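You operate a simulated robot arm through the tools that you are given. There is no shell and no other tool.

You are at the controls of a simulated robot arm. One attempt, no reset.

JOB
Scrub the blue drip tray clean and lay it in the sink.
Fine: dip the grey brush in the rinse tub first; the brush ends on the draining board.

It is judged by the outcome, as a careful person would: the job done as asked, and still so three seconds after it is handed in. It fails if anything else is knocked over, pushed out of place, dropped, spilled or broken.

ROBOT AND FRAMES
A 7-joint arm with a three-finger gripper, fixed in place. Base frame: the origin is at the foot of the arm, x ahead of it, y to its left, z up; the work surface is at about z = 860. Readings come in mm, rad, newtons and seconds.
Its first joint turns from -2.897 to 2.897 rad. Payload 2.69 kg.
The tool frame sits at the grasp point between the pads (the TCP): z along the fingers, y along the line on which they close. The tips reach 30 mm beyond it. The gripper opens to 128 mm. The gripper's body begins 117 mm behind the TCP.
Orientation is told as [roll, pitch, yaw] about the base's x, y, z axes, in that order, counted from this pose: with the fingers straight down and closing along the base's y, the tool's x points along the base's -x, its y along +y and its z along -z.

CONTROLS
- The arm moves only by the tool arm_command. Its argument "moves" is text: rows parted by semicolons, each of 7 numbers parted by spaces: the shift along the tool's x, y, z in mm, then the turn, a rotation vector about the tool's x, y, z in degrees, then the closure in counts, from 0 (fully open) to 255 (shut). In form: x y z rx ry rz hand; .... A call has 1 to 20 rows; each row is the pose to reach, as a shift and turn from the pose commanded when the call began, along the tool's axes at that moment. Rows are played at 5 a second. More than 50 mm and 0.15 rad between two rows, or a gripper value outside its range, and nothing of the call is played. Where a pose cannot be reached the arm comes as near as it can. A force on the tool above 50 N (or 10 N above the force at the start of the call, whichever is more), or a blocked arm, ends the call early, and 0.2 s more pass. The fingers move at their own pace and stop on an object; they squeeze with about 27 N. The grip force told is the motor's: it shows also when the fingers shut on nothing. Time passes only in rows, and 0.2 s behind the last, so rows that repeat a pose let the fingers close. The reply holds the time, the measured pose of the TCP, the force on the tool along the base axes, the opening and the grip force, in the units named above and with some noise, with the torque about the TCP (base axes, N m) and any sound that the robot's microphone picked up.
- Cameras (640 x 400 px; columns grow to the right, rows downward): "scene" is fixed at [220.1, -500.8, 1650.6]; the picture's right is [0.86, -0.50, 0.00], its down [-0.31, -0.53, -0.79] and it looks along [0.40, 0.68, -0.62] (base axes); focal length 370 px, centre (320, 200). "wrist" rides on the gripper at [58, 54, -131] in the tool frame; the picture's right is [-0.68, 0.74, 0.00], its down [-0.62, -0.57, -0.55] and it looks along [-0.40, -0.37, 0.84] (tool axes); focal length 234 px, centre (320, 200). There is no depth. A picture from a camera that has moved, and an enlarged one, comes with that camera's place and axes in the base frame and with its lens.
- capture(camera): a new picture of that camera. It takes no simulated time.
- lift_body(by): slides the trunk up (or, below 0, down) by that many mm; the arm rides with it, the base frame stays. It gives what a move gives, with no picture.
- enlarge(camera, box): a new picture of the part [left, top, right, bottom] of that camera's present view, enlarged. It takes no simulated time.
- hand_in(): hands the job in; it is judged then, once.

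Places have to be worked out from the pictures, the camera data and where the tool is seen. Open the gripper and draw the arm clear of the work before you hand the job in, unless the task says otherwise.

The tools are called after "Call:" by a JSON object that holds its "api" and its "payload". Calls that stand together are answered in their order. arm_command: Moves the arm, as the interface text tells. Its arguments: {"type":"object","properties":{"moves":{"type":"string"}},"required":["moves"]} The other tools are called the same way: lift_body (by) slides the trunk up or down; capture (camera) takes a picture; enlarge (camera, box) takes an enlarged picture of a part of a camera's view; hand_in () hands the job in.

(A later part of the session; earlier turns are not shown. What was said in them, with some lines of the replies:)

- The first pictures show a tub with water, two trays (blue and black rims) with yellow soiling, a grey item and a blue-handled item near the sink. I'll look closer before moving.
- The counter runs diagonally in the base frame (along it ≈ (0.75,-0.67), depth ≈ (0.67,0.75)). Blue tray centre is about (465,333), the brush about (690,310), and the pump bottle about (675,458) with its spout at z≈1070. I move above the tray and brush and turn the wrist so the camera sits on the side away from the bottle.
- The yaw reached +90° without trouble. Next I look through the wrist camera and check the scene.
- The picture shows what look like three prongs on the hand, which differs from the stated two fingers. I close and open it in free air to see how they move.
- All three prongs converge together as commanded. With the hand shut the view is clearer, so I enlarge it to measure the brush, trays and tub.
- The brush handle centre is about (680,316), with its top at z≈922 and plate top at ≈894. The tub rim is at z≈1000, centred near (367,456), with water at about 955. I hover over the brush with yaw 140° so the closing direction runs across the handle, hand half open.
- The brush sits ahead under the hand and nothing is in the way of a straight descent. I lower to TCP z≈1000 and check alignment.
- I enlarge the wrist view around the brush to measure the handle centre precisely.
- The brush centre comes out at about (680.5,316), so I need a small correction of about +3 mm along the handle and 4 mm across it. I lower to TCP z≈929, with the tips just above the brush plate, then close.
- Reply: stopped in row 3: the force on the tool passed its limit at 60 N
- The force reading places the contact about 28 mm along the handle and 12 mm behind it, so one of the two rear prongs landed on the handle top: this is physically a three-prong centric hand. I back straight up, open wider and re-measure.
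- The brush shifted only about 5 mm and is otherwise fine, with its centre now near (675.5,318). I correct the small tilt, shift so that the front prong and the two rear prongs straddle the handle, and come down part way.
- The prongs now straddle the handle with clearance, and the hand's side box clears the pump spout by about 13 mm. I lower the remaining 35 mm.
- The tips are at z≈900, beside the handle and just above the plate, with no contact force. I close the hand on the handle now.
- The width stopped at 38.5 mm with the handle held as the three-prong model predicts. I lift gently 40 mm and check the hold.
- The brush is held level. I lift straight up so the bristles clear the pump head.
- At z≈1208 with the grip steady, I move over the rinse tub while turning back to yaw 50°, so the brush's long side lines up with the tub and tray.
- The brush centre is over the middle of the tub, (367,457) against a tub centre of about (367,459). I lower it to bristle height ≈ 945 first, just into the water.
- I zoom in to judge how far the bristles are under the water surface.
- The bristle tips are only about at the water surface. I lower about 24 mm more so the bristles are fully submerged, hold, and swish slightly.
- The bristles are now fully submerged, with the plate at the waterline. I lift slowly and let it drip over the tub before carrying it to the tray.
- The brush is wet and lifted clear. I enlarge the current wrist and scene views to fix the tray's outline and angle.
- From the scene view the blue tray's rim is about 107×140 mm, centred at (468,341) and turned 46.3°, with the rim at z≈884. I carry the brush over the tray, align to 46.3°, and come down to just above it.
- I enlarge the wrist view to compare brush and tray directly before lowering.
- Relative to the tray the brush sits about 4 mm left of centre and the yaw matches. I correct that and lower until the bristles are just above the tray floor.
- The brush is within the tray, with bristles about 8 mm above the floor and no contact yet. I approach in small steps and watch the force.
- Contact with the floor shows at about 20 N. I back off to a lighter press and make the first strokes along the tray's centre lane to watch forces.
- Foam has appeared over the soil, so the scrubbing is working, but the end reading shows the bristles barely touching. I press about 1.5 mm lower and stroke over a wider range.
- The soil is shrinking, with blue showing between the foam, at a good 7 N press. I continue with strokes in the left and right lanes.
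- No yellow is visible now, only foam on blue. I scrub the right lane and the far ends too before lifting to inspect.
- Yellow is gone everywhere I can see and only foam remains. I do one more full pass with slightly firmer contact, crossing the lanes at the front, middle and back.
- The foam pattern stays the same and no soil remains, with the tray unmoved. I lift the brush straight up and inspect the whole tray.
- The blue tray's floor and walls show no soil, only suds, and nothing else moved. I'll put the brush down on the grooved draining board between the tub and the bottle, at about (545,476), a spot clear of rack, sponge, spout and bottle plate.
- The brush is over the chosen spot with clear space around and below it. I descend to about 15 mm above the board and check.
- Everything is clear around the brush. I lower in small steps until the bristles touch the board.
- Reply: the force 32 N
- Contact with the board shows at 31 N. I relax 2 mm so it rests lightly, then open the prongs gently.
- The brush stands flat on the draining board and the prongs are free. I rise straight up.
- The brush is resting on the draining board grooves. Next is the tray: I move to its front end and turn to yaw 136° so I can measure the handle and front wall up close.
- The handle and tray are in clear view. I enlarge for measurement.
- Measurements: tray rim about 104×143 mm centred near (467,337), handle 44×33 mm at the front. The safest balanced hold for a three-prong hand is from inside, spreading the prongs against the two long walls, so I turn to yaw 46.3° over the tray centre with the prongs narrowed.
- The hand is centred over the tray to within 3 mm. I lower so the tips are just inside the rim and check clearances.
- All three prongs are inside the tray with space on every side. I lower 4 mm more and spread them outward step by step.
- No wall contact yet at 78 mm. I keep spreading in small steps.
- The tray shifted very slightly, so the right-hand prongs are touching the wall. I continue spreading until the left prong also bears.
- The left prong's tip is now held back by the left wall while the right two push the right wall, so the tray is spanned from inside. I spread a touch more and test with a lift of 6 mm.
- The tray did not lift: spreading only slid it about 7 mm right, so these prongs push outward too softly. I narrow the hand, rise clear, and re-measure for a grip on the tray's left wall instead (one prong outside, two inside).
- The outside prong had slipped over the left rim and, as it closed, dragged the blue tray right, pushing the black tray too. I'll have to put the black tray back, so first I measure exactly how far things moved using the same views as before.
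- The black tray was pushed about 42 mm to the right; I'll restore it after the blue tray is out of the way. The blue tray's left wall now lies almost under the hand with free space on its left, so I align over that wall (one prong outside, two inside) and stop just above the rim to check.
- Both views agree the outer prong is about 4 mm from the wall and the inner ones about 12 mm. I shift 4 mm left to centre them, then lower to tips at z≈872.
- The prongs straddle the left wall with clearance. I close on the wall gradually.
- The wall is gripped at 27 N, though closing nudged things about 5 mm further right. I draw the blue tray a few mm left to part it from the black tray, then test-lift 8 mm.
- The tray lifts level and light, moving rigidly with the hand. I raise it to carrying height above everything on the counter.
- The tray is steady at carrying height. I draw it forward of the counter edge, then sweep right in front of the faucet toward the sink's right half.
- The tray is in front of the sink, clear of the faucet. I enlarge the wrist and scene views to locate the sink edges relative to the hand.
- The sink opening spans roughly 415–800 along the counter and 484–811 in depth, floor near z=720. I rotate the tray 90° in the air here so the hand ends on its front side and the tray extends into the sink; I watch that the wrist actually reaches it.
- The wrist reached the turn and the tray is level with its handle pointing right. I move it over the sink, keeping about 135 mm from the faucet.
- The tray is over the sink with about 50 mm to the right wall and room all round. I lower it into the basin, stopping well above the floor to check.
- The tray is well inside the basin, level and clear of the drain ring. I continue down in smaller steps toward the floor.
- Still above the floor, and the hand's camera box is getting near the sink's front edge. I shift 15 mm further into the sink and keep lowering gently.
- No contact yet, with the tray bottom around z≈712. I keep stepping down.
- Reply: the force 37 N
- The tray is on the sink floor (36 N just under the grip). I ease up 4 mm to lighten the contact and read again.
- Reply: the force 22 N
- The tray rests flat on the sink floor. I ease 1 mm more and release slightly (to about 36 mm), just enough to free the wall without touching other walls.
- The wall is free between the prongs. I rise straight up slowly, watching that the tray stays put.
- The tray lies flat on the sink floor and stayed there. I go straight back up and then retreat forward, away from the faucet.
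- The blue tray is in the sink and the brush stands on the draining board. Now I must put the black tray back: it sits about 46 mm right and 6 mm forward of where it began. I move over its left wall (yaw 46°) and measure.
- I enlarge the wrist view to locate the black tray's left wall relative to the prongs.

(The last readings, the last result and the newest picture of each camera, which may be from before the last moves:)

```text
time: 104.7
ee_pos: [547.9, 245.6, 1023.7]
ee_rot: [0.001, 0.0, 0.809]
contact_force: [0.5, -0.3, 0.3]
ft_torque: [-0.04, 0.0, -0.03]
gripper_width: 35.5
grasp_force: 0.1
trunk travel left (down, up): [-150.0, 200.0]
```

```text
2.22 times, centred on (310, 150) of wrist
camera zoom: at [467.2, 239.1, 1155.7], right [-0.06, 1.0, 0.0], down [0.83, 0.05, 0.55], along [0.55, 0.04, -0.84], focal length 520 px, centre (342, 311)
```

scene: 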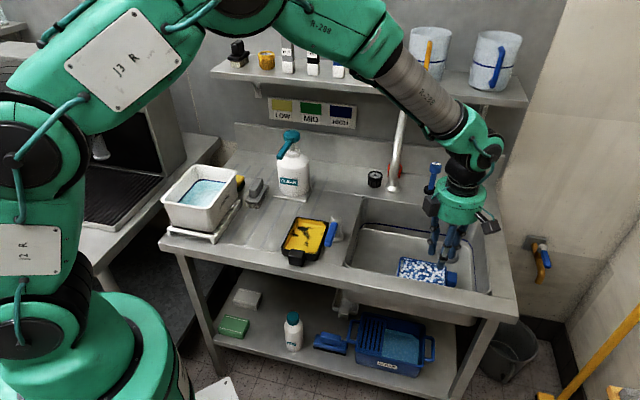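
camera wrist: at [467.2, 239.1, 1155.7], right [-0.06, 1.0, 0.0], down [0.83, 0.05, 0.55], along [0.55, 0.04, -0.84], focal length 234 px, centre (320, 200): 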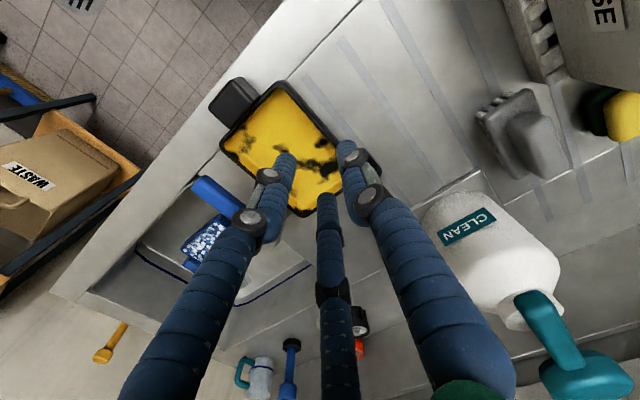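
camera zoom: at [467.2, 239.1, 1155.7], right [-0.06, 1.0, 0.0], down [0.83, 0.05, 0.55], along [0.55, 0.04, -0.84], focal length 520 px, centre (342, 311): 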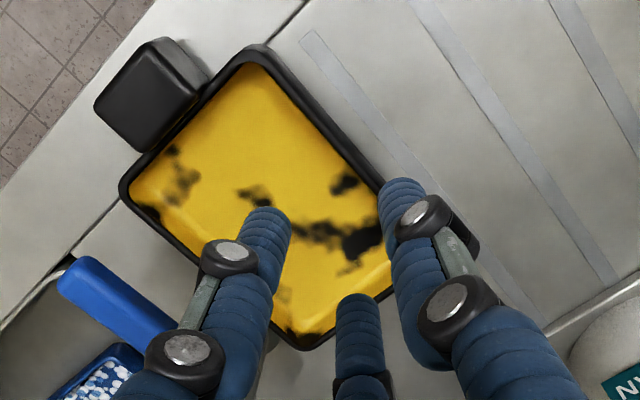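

The black tray's left wall lies nearly under the hand. I shift 2 mm and descend to just above the rim to verify.

Call:
{"api": "arm_command", "payload": {"moves": "0 -2 30 0 0 0 184; 0 -2 60 0 0 0 184; 0 -2 82 0 0 0 184; 0 -2 94 0 0 0 184; 0 -2 94 0 0 0 184"}}

Call:
{"api": "enlarge", "payload": {"camera": "wrist", "box": [200, 60, 420, 240]}}

Call:
{"api": "enlarge", "payload": {"camera": "scene", "box": [260, 190, 340, 260]}}

```text
time: 105.9
ee_pos: [549.1, 243.8, 928.2]
ee_rot: [0.002, -0.001, 0.807]
contact_force: [-0.2, -0.2, 0.0]
ft_torque: [0.02, 0.02, -0.02]
gripper_width: 35.7
grasp_force: 0.0
trunk travel left (down, up): [-150.0, 200.0]
```

```text
2.22 times, centred on (310, 150) of wrist
camera zoom: at [468.7, 236.0, 1061.3], right [-0.07, 1.0, 0.0], down [0.83, 0.05, 0.55], along [0.55, 0.04, -0.84], focal length 520 px, centre (342, 311)
```

zoom: 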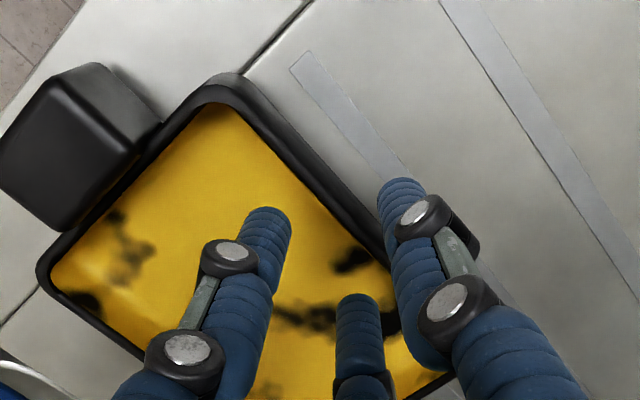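

```text
5.71 times, centred on (300, 225) of scene
camera zoom: at [220.1, -500.8, 1650.6], right [0.86, -0.5, 0.0], down [-0.31, -0.53, -0.79], along [0.4, 0.68, -0.62], focal length 2111 px, centre (434, 57)
```

zoom: 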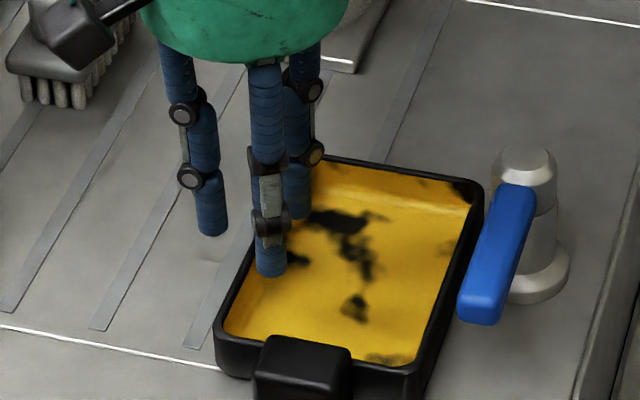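

The outside prong has about 15 mm and the inner ones 3–6 mm clearance. I shift 2 mm more to the right and lower to straddle the wall.

Call:
{"api": "arm_command", "payload": {"moves": "0 -2 4 0 0 0 184; 0 -2 12 0 0 0 184; 0 -2 19 0 0 0 184; 0 -2 26 0 0 0 184; 0 -2 26 0 0 0 184"}}

Call:
{"api": "enlarge", "payload": {"camera": "wrist", "box": [200, 60, 420, 240]}}

Call:
{"api": "enlarge", "payload": {"camera": "scene", "box": [260, 190, 340, 260]}}

```text
time: 107.1
ee_pos: [549.7, 241.7, 904.5]
ee_rot: [0.001, 0.0, 0.81]
contact_force: [0.0, -0.3, 0.0]
ft_torque: [0.02, 0.0, -0.04]
gripper_width: 35.6
grasp_force: 0.0
trunk travel left (down, up): [-150.0, 200.0]
```

```text
2.22 times, centred on (310, 150) of wrist
camera zoom: at [470.1, 235.9, 1035.5], right [-0.07, 1.0, 0.0], down [0.83, 0.05, 0.55], along [0.55, 0.04, -0.84], focal length 520 px, centre (342, 311)
```

zoom: 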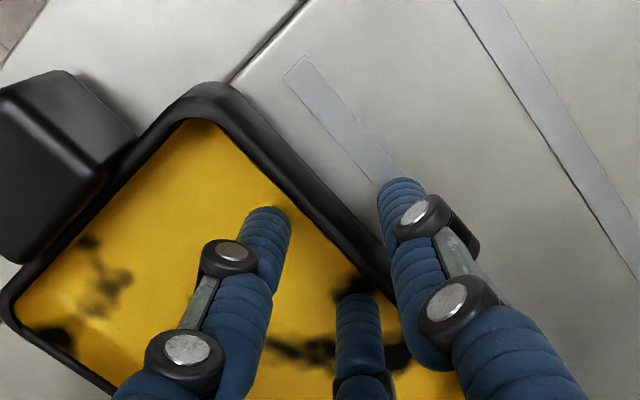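

```text
5.71 times, centred on (300, 225) of scene
camera zoom: at [220.1, -500.8, 1650.6], right [0.86, -0.5, 0.0], down [-0.31, -0.53, -0.79], along [0.4, 0.68, -0.62], focal length 2111 px, centre (434, 57)
```

zoom: 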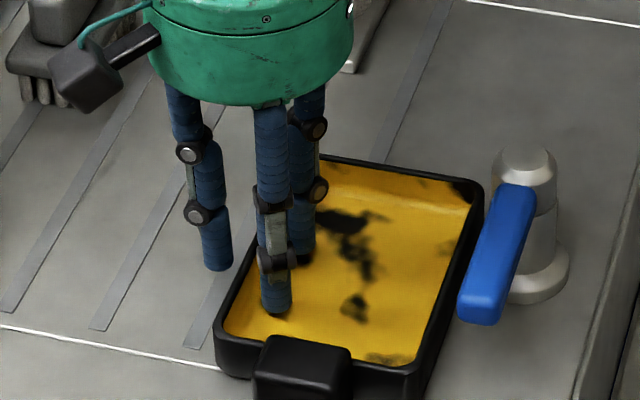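

The prongs straddle the black tray's wall without contact. I close on it gradually.

Call:
{"api": "arm_command", "payload": {"moves": "0 0 1.5 0 0 0 195; 0 0 1.5 0 0 0 205; 0 0 1.5 0 0 0 215; 0 0 1.5 0 0 0 225; 0 0 1.5 0 0 0 235; 0 0 1.5 0 0 0 245; 0 0 1.5 0 0 0 255; 0 0 1.5 0 0 0 255; 0 0 1.5 0 0 0 255"}}

Call:
{"api": "enlarge", "payload": {"camera": "scene", "box": [260, 190, 340, 260]}}

Call:
{"api": "enlarge", "payload": {"camera": "scene", "box": [215, 180, 315, 260]}}

```text
time: 109.1
ee_pos: [548.7, 242.8, 901.8]
ee_rot: [0.002, 0.0, 0.807]
contact_force: [-11.9, 4.9, -0.7]
ft_torque: [0.08, 0.51, 0.09]
gripper_width: 10.8
grasp_force: 27.2
trunk travel left (down, up): [-150.0, 200.0]
```

```text
5.71 times, centred on (300, 225) of scene
camera zoom: at [220.1, -500.8, 1650.6], right [0.86, -0.5, 0.0], down [-0.31, -0.53, -0.79], along [0.4, 0.68, -0.62], focal length 2111 px, centre (434, 57)
```

zoom: 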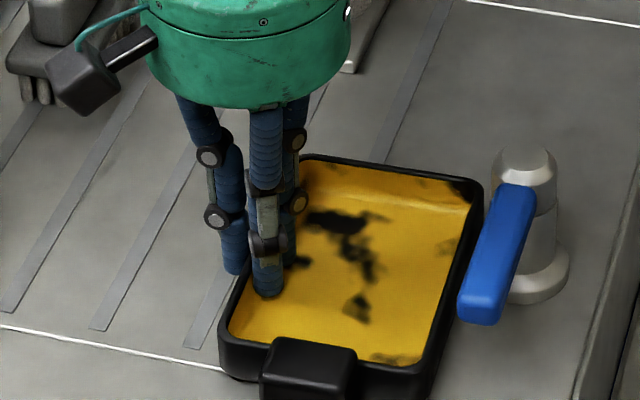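

```text
5.00 times, centred on (265, 220) of scene
camera zoom: at [220.1, -500.8, 1650.6], right [0.86, -0.5, 0.0], down [-0.31, -0.53, -0.79], along [0.4, 0.68, -0.62], focal length 1847 px, centre (595, 100)
```

zoom: 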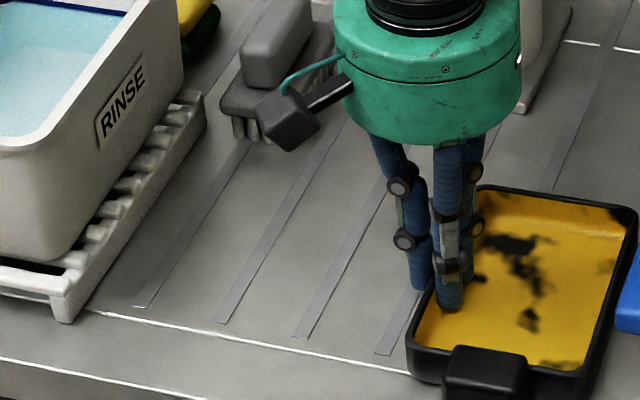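

The sideways force suggests the tray's far side is just resting against the tap fitting, though the lever hasn't moved. I ease left first, then lift 5 mm and carry the tray back left about 47 mm and 6 mm inward.

Call:
{"api": "arm_command", "payload": {"moves": "0 2 0 0 0 0 255; 0 4 0 0 0 0 255; 0 6 -2 0 0 0 255; -1 9 -5 0 0 0 255; -2 16 -5 0 0 0 255; -3 24 -5 0 0 0 255; -4 32 -5 0 0 0 255; -5 40 -5 0 0 0 255; -6 47 -5 0 0 0 255; -6 47 -5 0 0 0 255"}}

Call:
{"api": "enlarge", "payload": {"camera": "scene", "box": [215, 180, 315, 260]}}

Call:
{"api": "enlarge", "payload": {"camera": "scene", "box": [270, 190, 370, 270]}}

```text
time: 111.3
ee_pos: [521.9, 280.7, 907.2]
ee_rot: [0.001, 0.0, 0.81]
contact_force: [-0.2, 0.1, -1.8]
ft_torque: [0.06, 0.01, 0.02]
gripper_width: 10.4
grasp_force: 26.7
trunk travel left (down, up): [-150.0, 200.0]
```

```text
5.00 times, centred on (265, 220) of scene
camera zoom: at [220.1, -500.8, 1650.6], right [0.86, -0.5, 0.0], down [-0.31, -0.53, -0.79], along [0.4, 0.68, -0.62], focal length 1847 px, centre (595, 100)
```

zoom: 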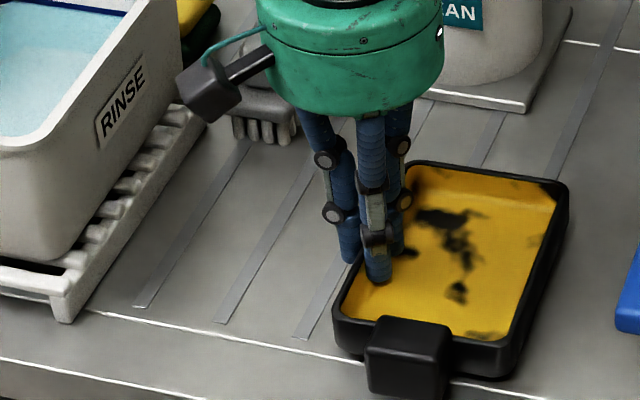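

```text
5.00 times, centred on (320, 230) of scene
camera zoom: at [220.1, -500.8, 1650.6], right [0.86, -0.5, 0.0], down [-0.31, -0.53, -0.79], along [0.4, 0.68, -0.62], focal length 1847 px, centre (320, 50)
```

zoom: 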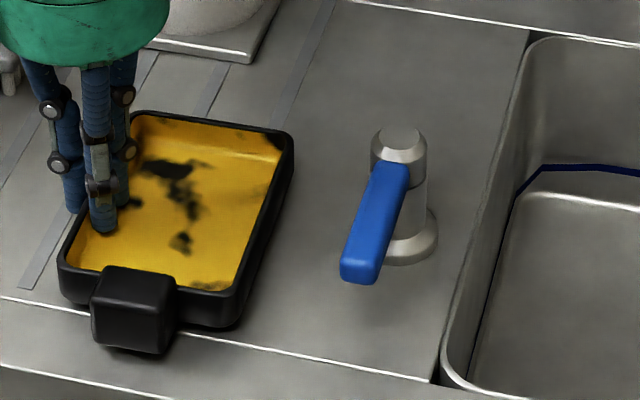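

The tray is lifted slightly and back near its old place; the lever stands unmoved. I take the same zoomed view as I had before the disturbance to compare positions.

Call:
{"api": "enlarge", "payload": {"camera": "scene", "box": [215, 195, 325, 275]}}

Call:
{"api": "enlarge", "payload": {"camera": "scene", "box": [150, 150, 330, 270]}}

```text
5.00 times, centred on (270, 235) of scene
camera zoom: at [220.1, -500.8, 1650.6], right [0.86, -0.5, 0.0], down [-0.31, -0.53, -0.79], along [0.4, 0.68, -0.62], focal length 1847 px, centre (570, 25)
```

zoom: 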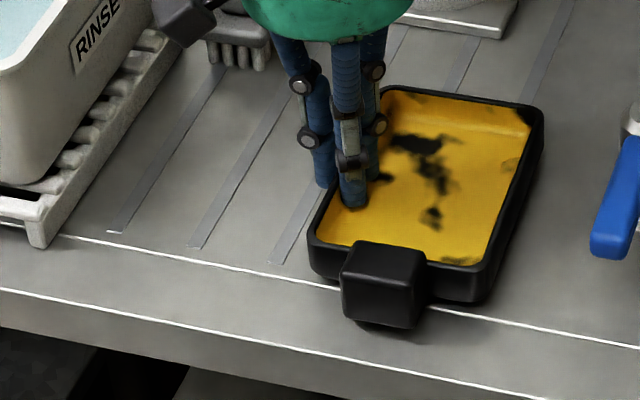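

```text
3.33 times, centred on (240, 210) of scene
camera zoom: at [220.1, -500.8, 1650.6], right [0.86, -0.5, 0.0], down [-0.31, -0.53, -0.79], along [0.4, 0.68, -0.62], focal length 1232 px, centre (587, 167)
```

zoom: 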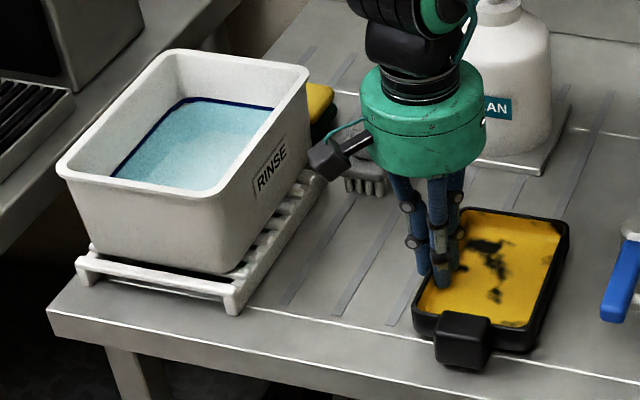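

Compared with the original view, the tray needs to come about 4–5 mm forward, 2 mm right and turn about 1.5° clockwise. I apply that and then set it down.

Call:
{"api": "arm_command", "payload": {"moves": "2 -1 0 0 0 0.8 255; 4 -2 0 0 0 1.5 255; 4 -2 0 0 0 1.5 255; 4 -2 2 0 0 1.5 255; 4 -2 4 0 0 1.5 255; 4 -2 4 0 0 1.5 255"}}

Call:
{"api": "enlarge", "payload": {"camera": "scene", "box": [215, 195, 325, 275]}}

Call:
{"api": "enlarge", "payload": {"camera": "scene", "box": [215, 180, 315, 260]}}

```text
time: 112.7
ee_pos: [519.9, 276.8, 904.7]
ee_rot: [0.003, 0.002, 0.782]
contact_force: [0.2, 0.2, -0.8]
ft_torque: [0.04, 0.06, 0.01]
gripper_width: 10.4
grasp_force: 27.8
trunk travel left (down, up): [-150.0, 200.0]
```

```text
5.00 times, centred on (270, 235) of scene
camera zoom: at [220.1, -500.8, 1650.6], right [0.86, -0.5, 0.0], down [-0.31, -0.53, -0.79], along [0.4, 0.68, -0.62], focal length 1847 px, centre (570, 25)
```

zoom: 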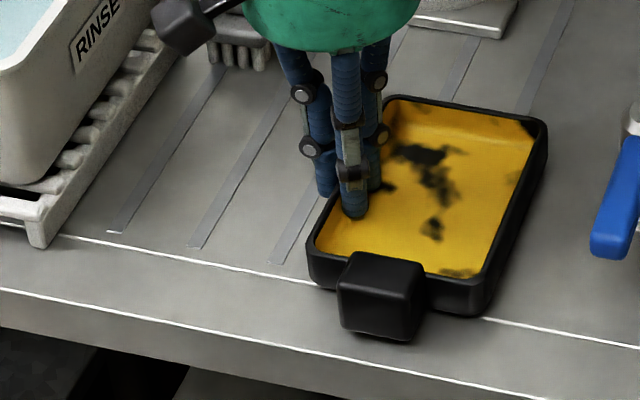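

```text
5.00 times, centred on (265, 220) of scene
camera zoom: at [220.1, -500.8, 1650.6], right [0.86, -0.5, 0.0], down [-0.31, -0.53, -0.79], along [0.4, 0.68, -0.62], focal length 1847 px, centre (595, 100)
```

zoom: 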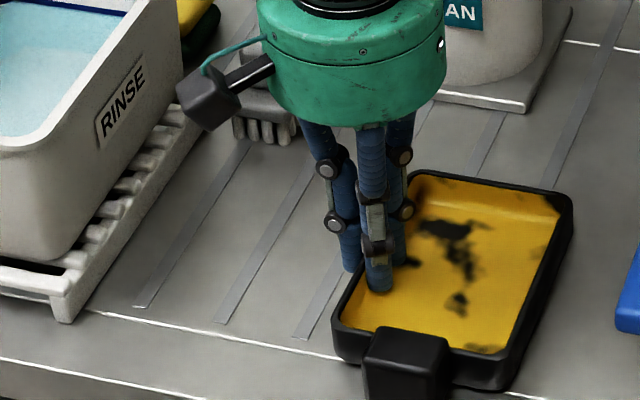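

Now the outline matches the original view within a couple of pixels (about 1–2 mm), still lifted roughly 3 mm. I nudge 1.5 mm back, set it down, and check before releasing.

Call:
{"api": "arm_command", "payload": {"moves": "-1.5 0 0 0 0 0 255; -1.5 0 1.5 0 0 0 255; -1.5 0 3 0 0 0 255; -1.5 0 3 0 0 0 255"}}

Call:
{"api": "enlarge", "payload": {"camera": "scene", "box": [215, 195, 325, 275]}}

```text
time: 113.7
ee_pos: [519.9, 277.3, 901.5]
ee_rot: [0.001, -0.002, 0.782]
contact_force: [-1.4, -2.6, 11.2]
ft_torque: [-0.61, 0.68, 0.01]
gripper_width: 10.6
grasp_force: 27.0
trunk travel left (down, up): [-150.0, 200.0]
```

```text
5.00 times, centred on (270, 235) of scene
camera zoom: at [220.1, -500.8, 1650.6], right [0.86, -0.5, 0.0], down [-0.31, -0.53, -0.79], along [0.4, 0.68, -0.62], focal length 1847 px, centre (570, 25)
```

zoom: 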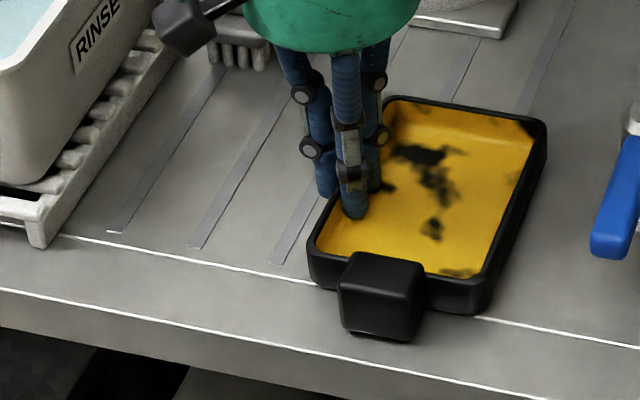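

The tray is down (11 N) and its outline matches the original within about a pixel. I ease up 1 mm and open just enough to free the wall.

Call:
{"api": "arm_command", "payload": {"moves": "0 0 -1 0 0 0 255; 0 0 -1 0 0 0 248; 0 0 -1 0 0 0 238; 0 0 -1 0 0 0 225; 0 0 -1 0 0 0 210; 0 0 -1 0 0 0 195; 0 0 -1 0 0 0 186; 0 0 -1 0 0 0 186"}}

Call:
{"api": "enlarge", "payload": {"camera": "scene", "box": [215, 195, 325, 275]}}

Call:
{"api": "enlarge", "payload": {"camera": "wrist", "box": [200, 60, 420, 240]}}

```text
time: 115.5
ee_pos: [519.8, 277.8, 901.4]
ee_rot: [0.001, 0.0, 0.781]
contact_force: [0.0, 0.1, 0.1]
ft_torque: [0.0, 0.0, 0.01]
gripper_width: 34.9
grasp_force: 0.1
trunk travel left (down, up): [-150.0, 200.0]
```

```text
5.00 times, centred on (270, 235) of scene
camera zoom: at [220.1, -500.8, 1650.6], right [0.86, -0.5, 0.0], down [-0.31, -0.53, -0.79], along [0.4, 0.68, -0.62], focal length 1847 px, centre (570, 25)
```

zoom: 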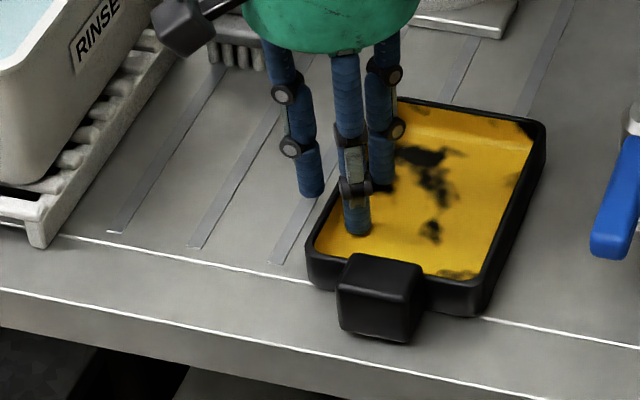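

```text
2.22 times, centred on (310, 150) of wrist
camera zoom: at [438.6, 272.3, 1033.9], right [-0.04, 1.0, 0.0], down [0.84, 0.03, 0.55], along [0.55, 0.02, -0.84], focal length 520 px, centre (342, 311)
```

zoom: 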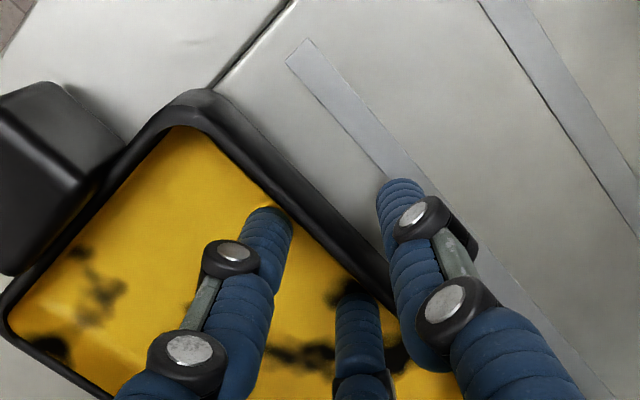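

The prongs are free of the wall and the tray stayed in place. I rise straight up and away.

Call:
{"api": "arm_command", "payload": {"moves": "0 0 -8 0 0 0 186; 0 0 -20 0 0 0 186; 0 0 -40 0 0 0 186; 0 0 -75 0 0 0 186; 0 0 -115 0 0 0 186; 0 0 -155 0 0 0 186; 0 0 -195 0 0 0 186; 0 0 -235 0 0 0 186; 0 0 -235 0 0 0 186"}}

Call:
{"api": "capture", "payload": {"camera": "scene"}}

Call:
{"api": "enlarge", "payload": {"camera": "scene", "box": [215, 195, 325, 275]}}

Call:
{"api": "enlarge", "payload": {"camera": "scene", "box": [320, 130, 540, 310]}}

Call:
{"api": "enlarge", "payload": {"camera": "scene", "box": [150, 120, 370, 280]}}

```text
time: 117.5
ee_pos: [520.1, 275.6, 1137.5]
ee_rot: [-0.001, -0.001, 0.783]
contact_force: [-1.2, 0.0, 0.2]
ft_torque: [0.0, -0.01, -0.03]
gripper_width: 34.7
grasp_force: 0.0
trunk travel left (down, up): [-150.0, 200.0]
```

```text
taken
```

scene: 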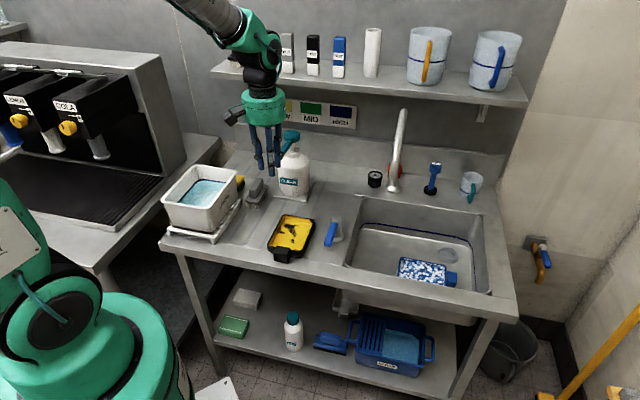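

```text
5.00 times, centred on (270, 235) of scene
camera zoom: at [220.1, -500.8, 1650.6], right [0.86, -0.5, 0.0], down [-0.31, -0.53, -0.79], along [0.4, 0.68, -0.62], focal length 1847 px, centre (570, 25)
```

zoom: 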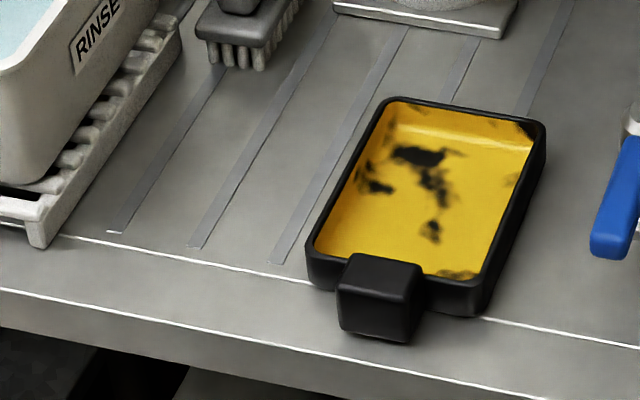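

```text
2.22 times, centred on (430, 220) of scene
camera zoom: at [220.1, -500.8, 1650.6], right [0.86, -0.5, 0.0], down [-0.31, -0.53, -0.79], along [0.4, 0.68, -0.62], focal length 821 px, centre (76, 156)
```

zoom: 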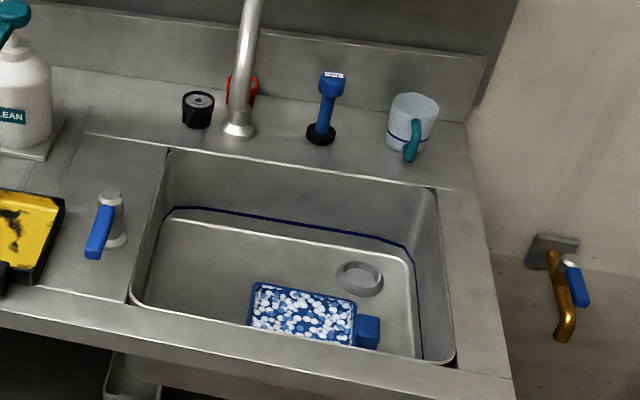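

```text
2.50 times, centred on (260, 200) of scene
camera zoom: at [220.1, -500.8, 1650.6], right [0.86, -0.5, 0.0], down [-0.31, -0.53, -0.79], along [0.4, 0.68, -0.62], focal length 924 px, centre (470, 200)
```

zoom: 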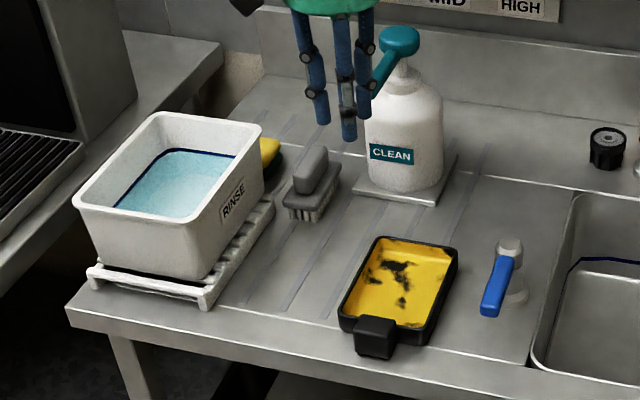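

Everything matches the starting layout: black tray, lever, bottle and tub are in place, the blue tray lies flat in the sink, and the brush is on the draining board. I raise the arm, retreat in front of the counter and open the hand.

Call:
{"api": "arm_command", "payload": {"moves": "0 0 -35 0 0 0 186; 0 0 -70 0 0 0 186; 0 0 -105 0 0 0 186; 35 0 -110 0 0 0 186; 70 0 -110 0 0 0 150; 105 0 -110 0 0 0 100; 140 0 -110 0 0 0 50; 170 0 -110 0 0 0 0; 170 0 -110 0 0 0 0; 170 0 -110 0 0 0 0; 170 0 -110 0 0 0 0"}}

Call:
{"api": "capture", "payload": {"camera": "scene"}}

Call:
{"api": "capture", "payload": {"camera": "wrist"}}

Call:
{"api": "enlarge", "payload": {"camera": "scene", "box": [370, 230, 490, 310]}}

```text
time: 119.9
ee_pos: [395.8, 159.7, 1245.5]
ee_rot: [-0.001, -0.002, 0.783]
contact_force: [0.2, -0.7, -0.3]
ft_torque: [0.0, 0.03, 0.03]
gripper_width: 128.2
grasp_force: 0.1
trunk travel left (down, up): [-150.0, 200.0]
```

```text
taken
```

scene: 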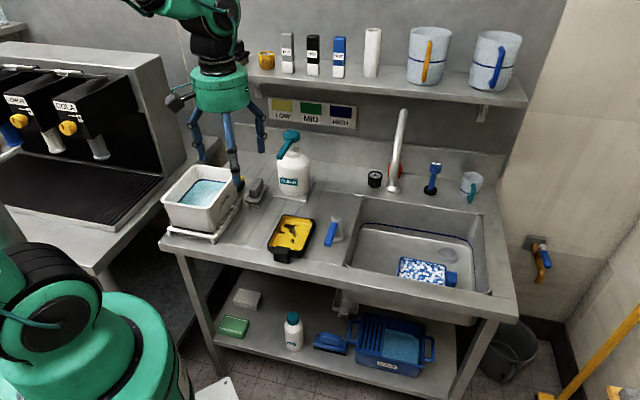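

```text
taken
camera wrist: at [315.8, 155.0, 1377.1], right [-0.04, 1.0, 0.0], down [0.84, 0.03, 0.55], along [0.55, 0.02, -0.84], focal length 234 px, centre (320, 200)
```

wrist: 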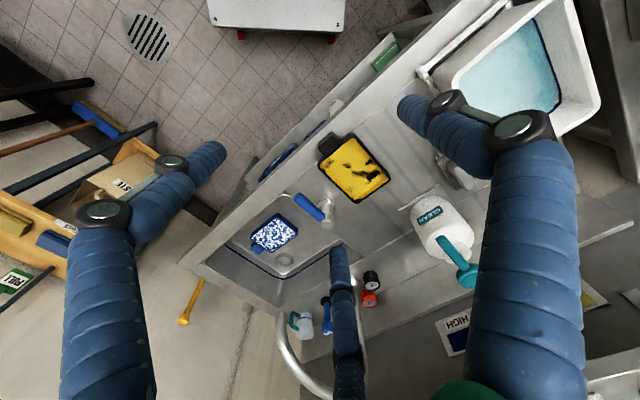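

```text
5.00 times, centred on (430, 270) of scene
camera zoom: at [220.1, -500.8, 1650.6], right [0.86, -0.5, 0.0], down [-0.31, -0.53, -0.79], along [0.4, 0.68, -0.62], focal length 1847 px, centre (-230, -150)
```

zoom: 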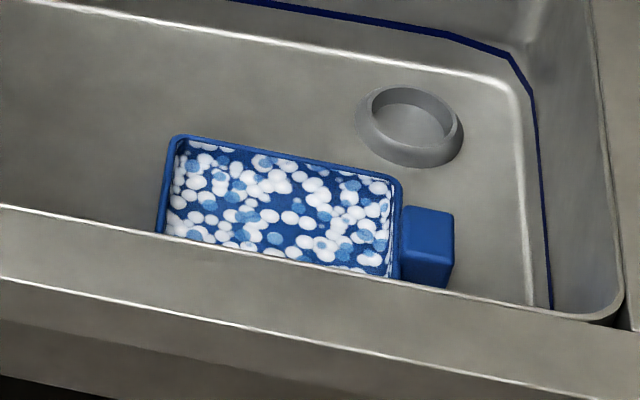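

The hand is open and clear. The blue tray lies flat in the sink with no soil left (only suds), the brush is on the draining board, and everything else is where it began, so I hand the job in.

Call:
{"api": "hand_in", "payload": {}}

```text
The job is handed in.
```

The blue drip tray is scrubbed and lying flat in the sink, and the grey brush is on the draining board. I handed the job in with the hand open and clear of the work. There was one mishap on the way.

- **Brush:** I dipped it in the rinse tub until the bristles were under water, then scrubbed the tray with it. It now stands on the grooves between the tub and the pump bottle.
- **Blue tray:** No yellow soil shows anywhere on it. White suds from the scrubbing are still on it, because I did not rinse it.
- **Mishap:** While I was trying to grip the blue tray, one finger slipped over its rim. Closing the hand dragged the tray sideways and pushed the black tray about 46 mm. When I later gripped the black tray, its far side probably pressed lightly against the blue-handled tap.
- **Put right:** I set the black tray back by comparing it with the earlier pictures, to within about 1–2 mm. The tap lever, bottle and tub look unmoved in the last views.

The gripper is not the two-finger one described. It has three fingers that close toward the centre, which is why an early descent onto the brush hit its handle at about 60 N and shifted it about 5 mm. A later try at lifting the tray from inside failed, and that led to the slip.
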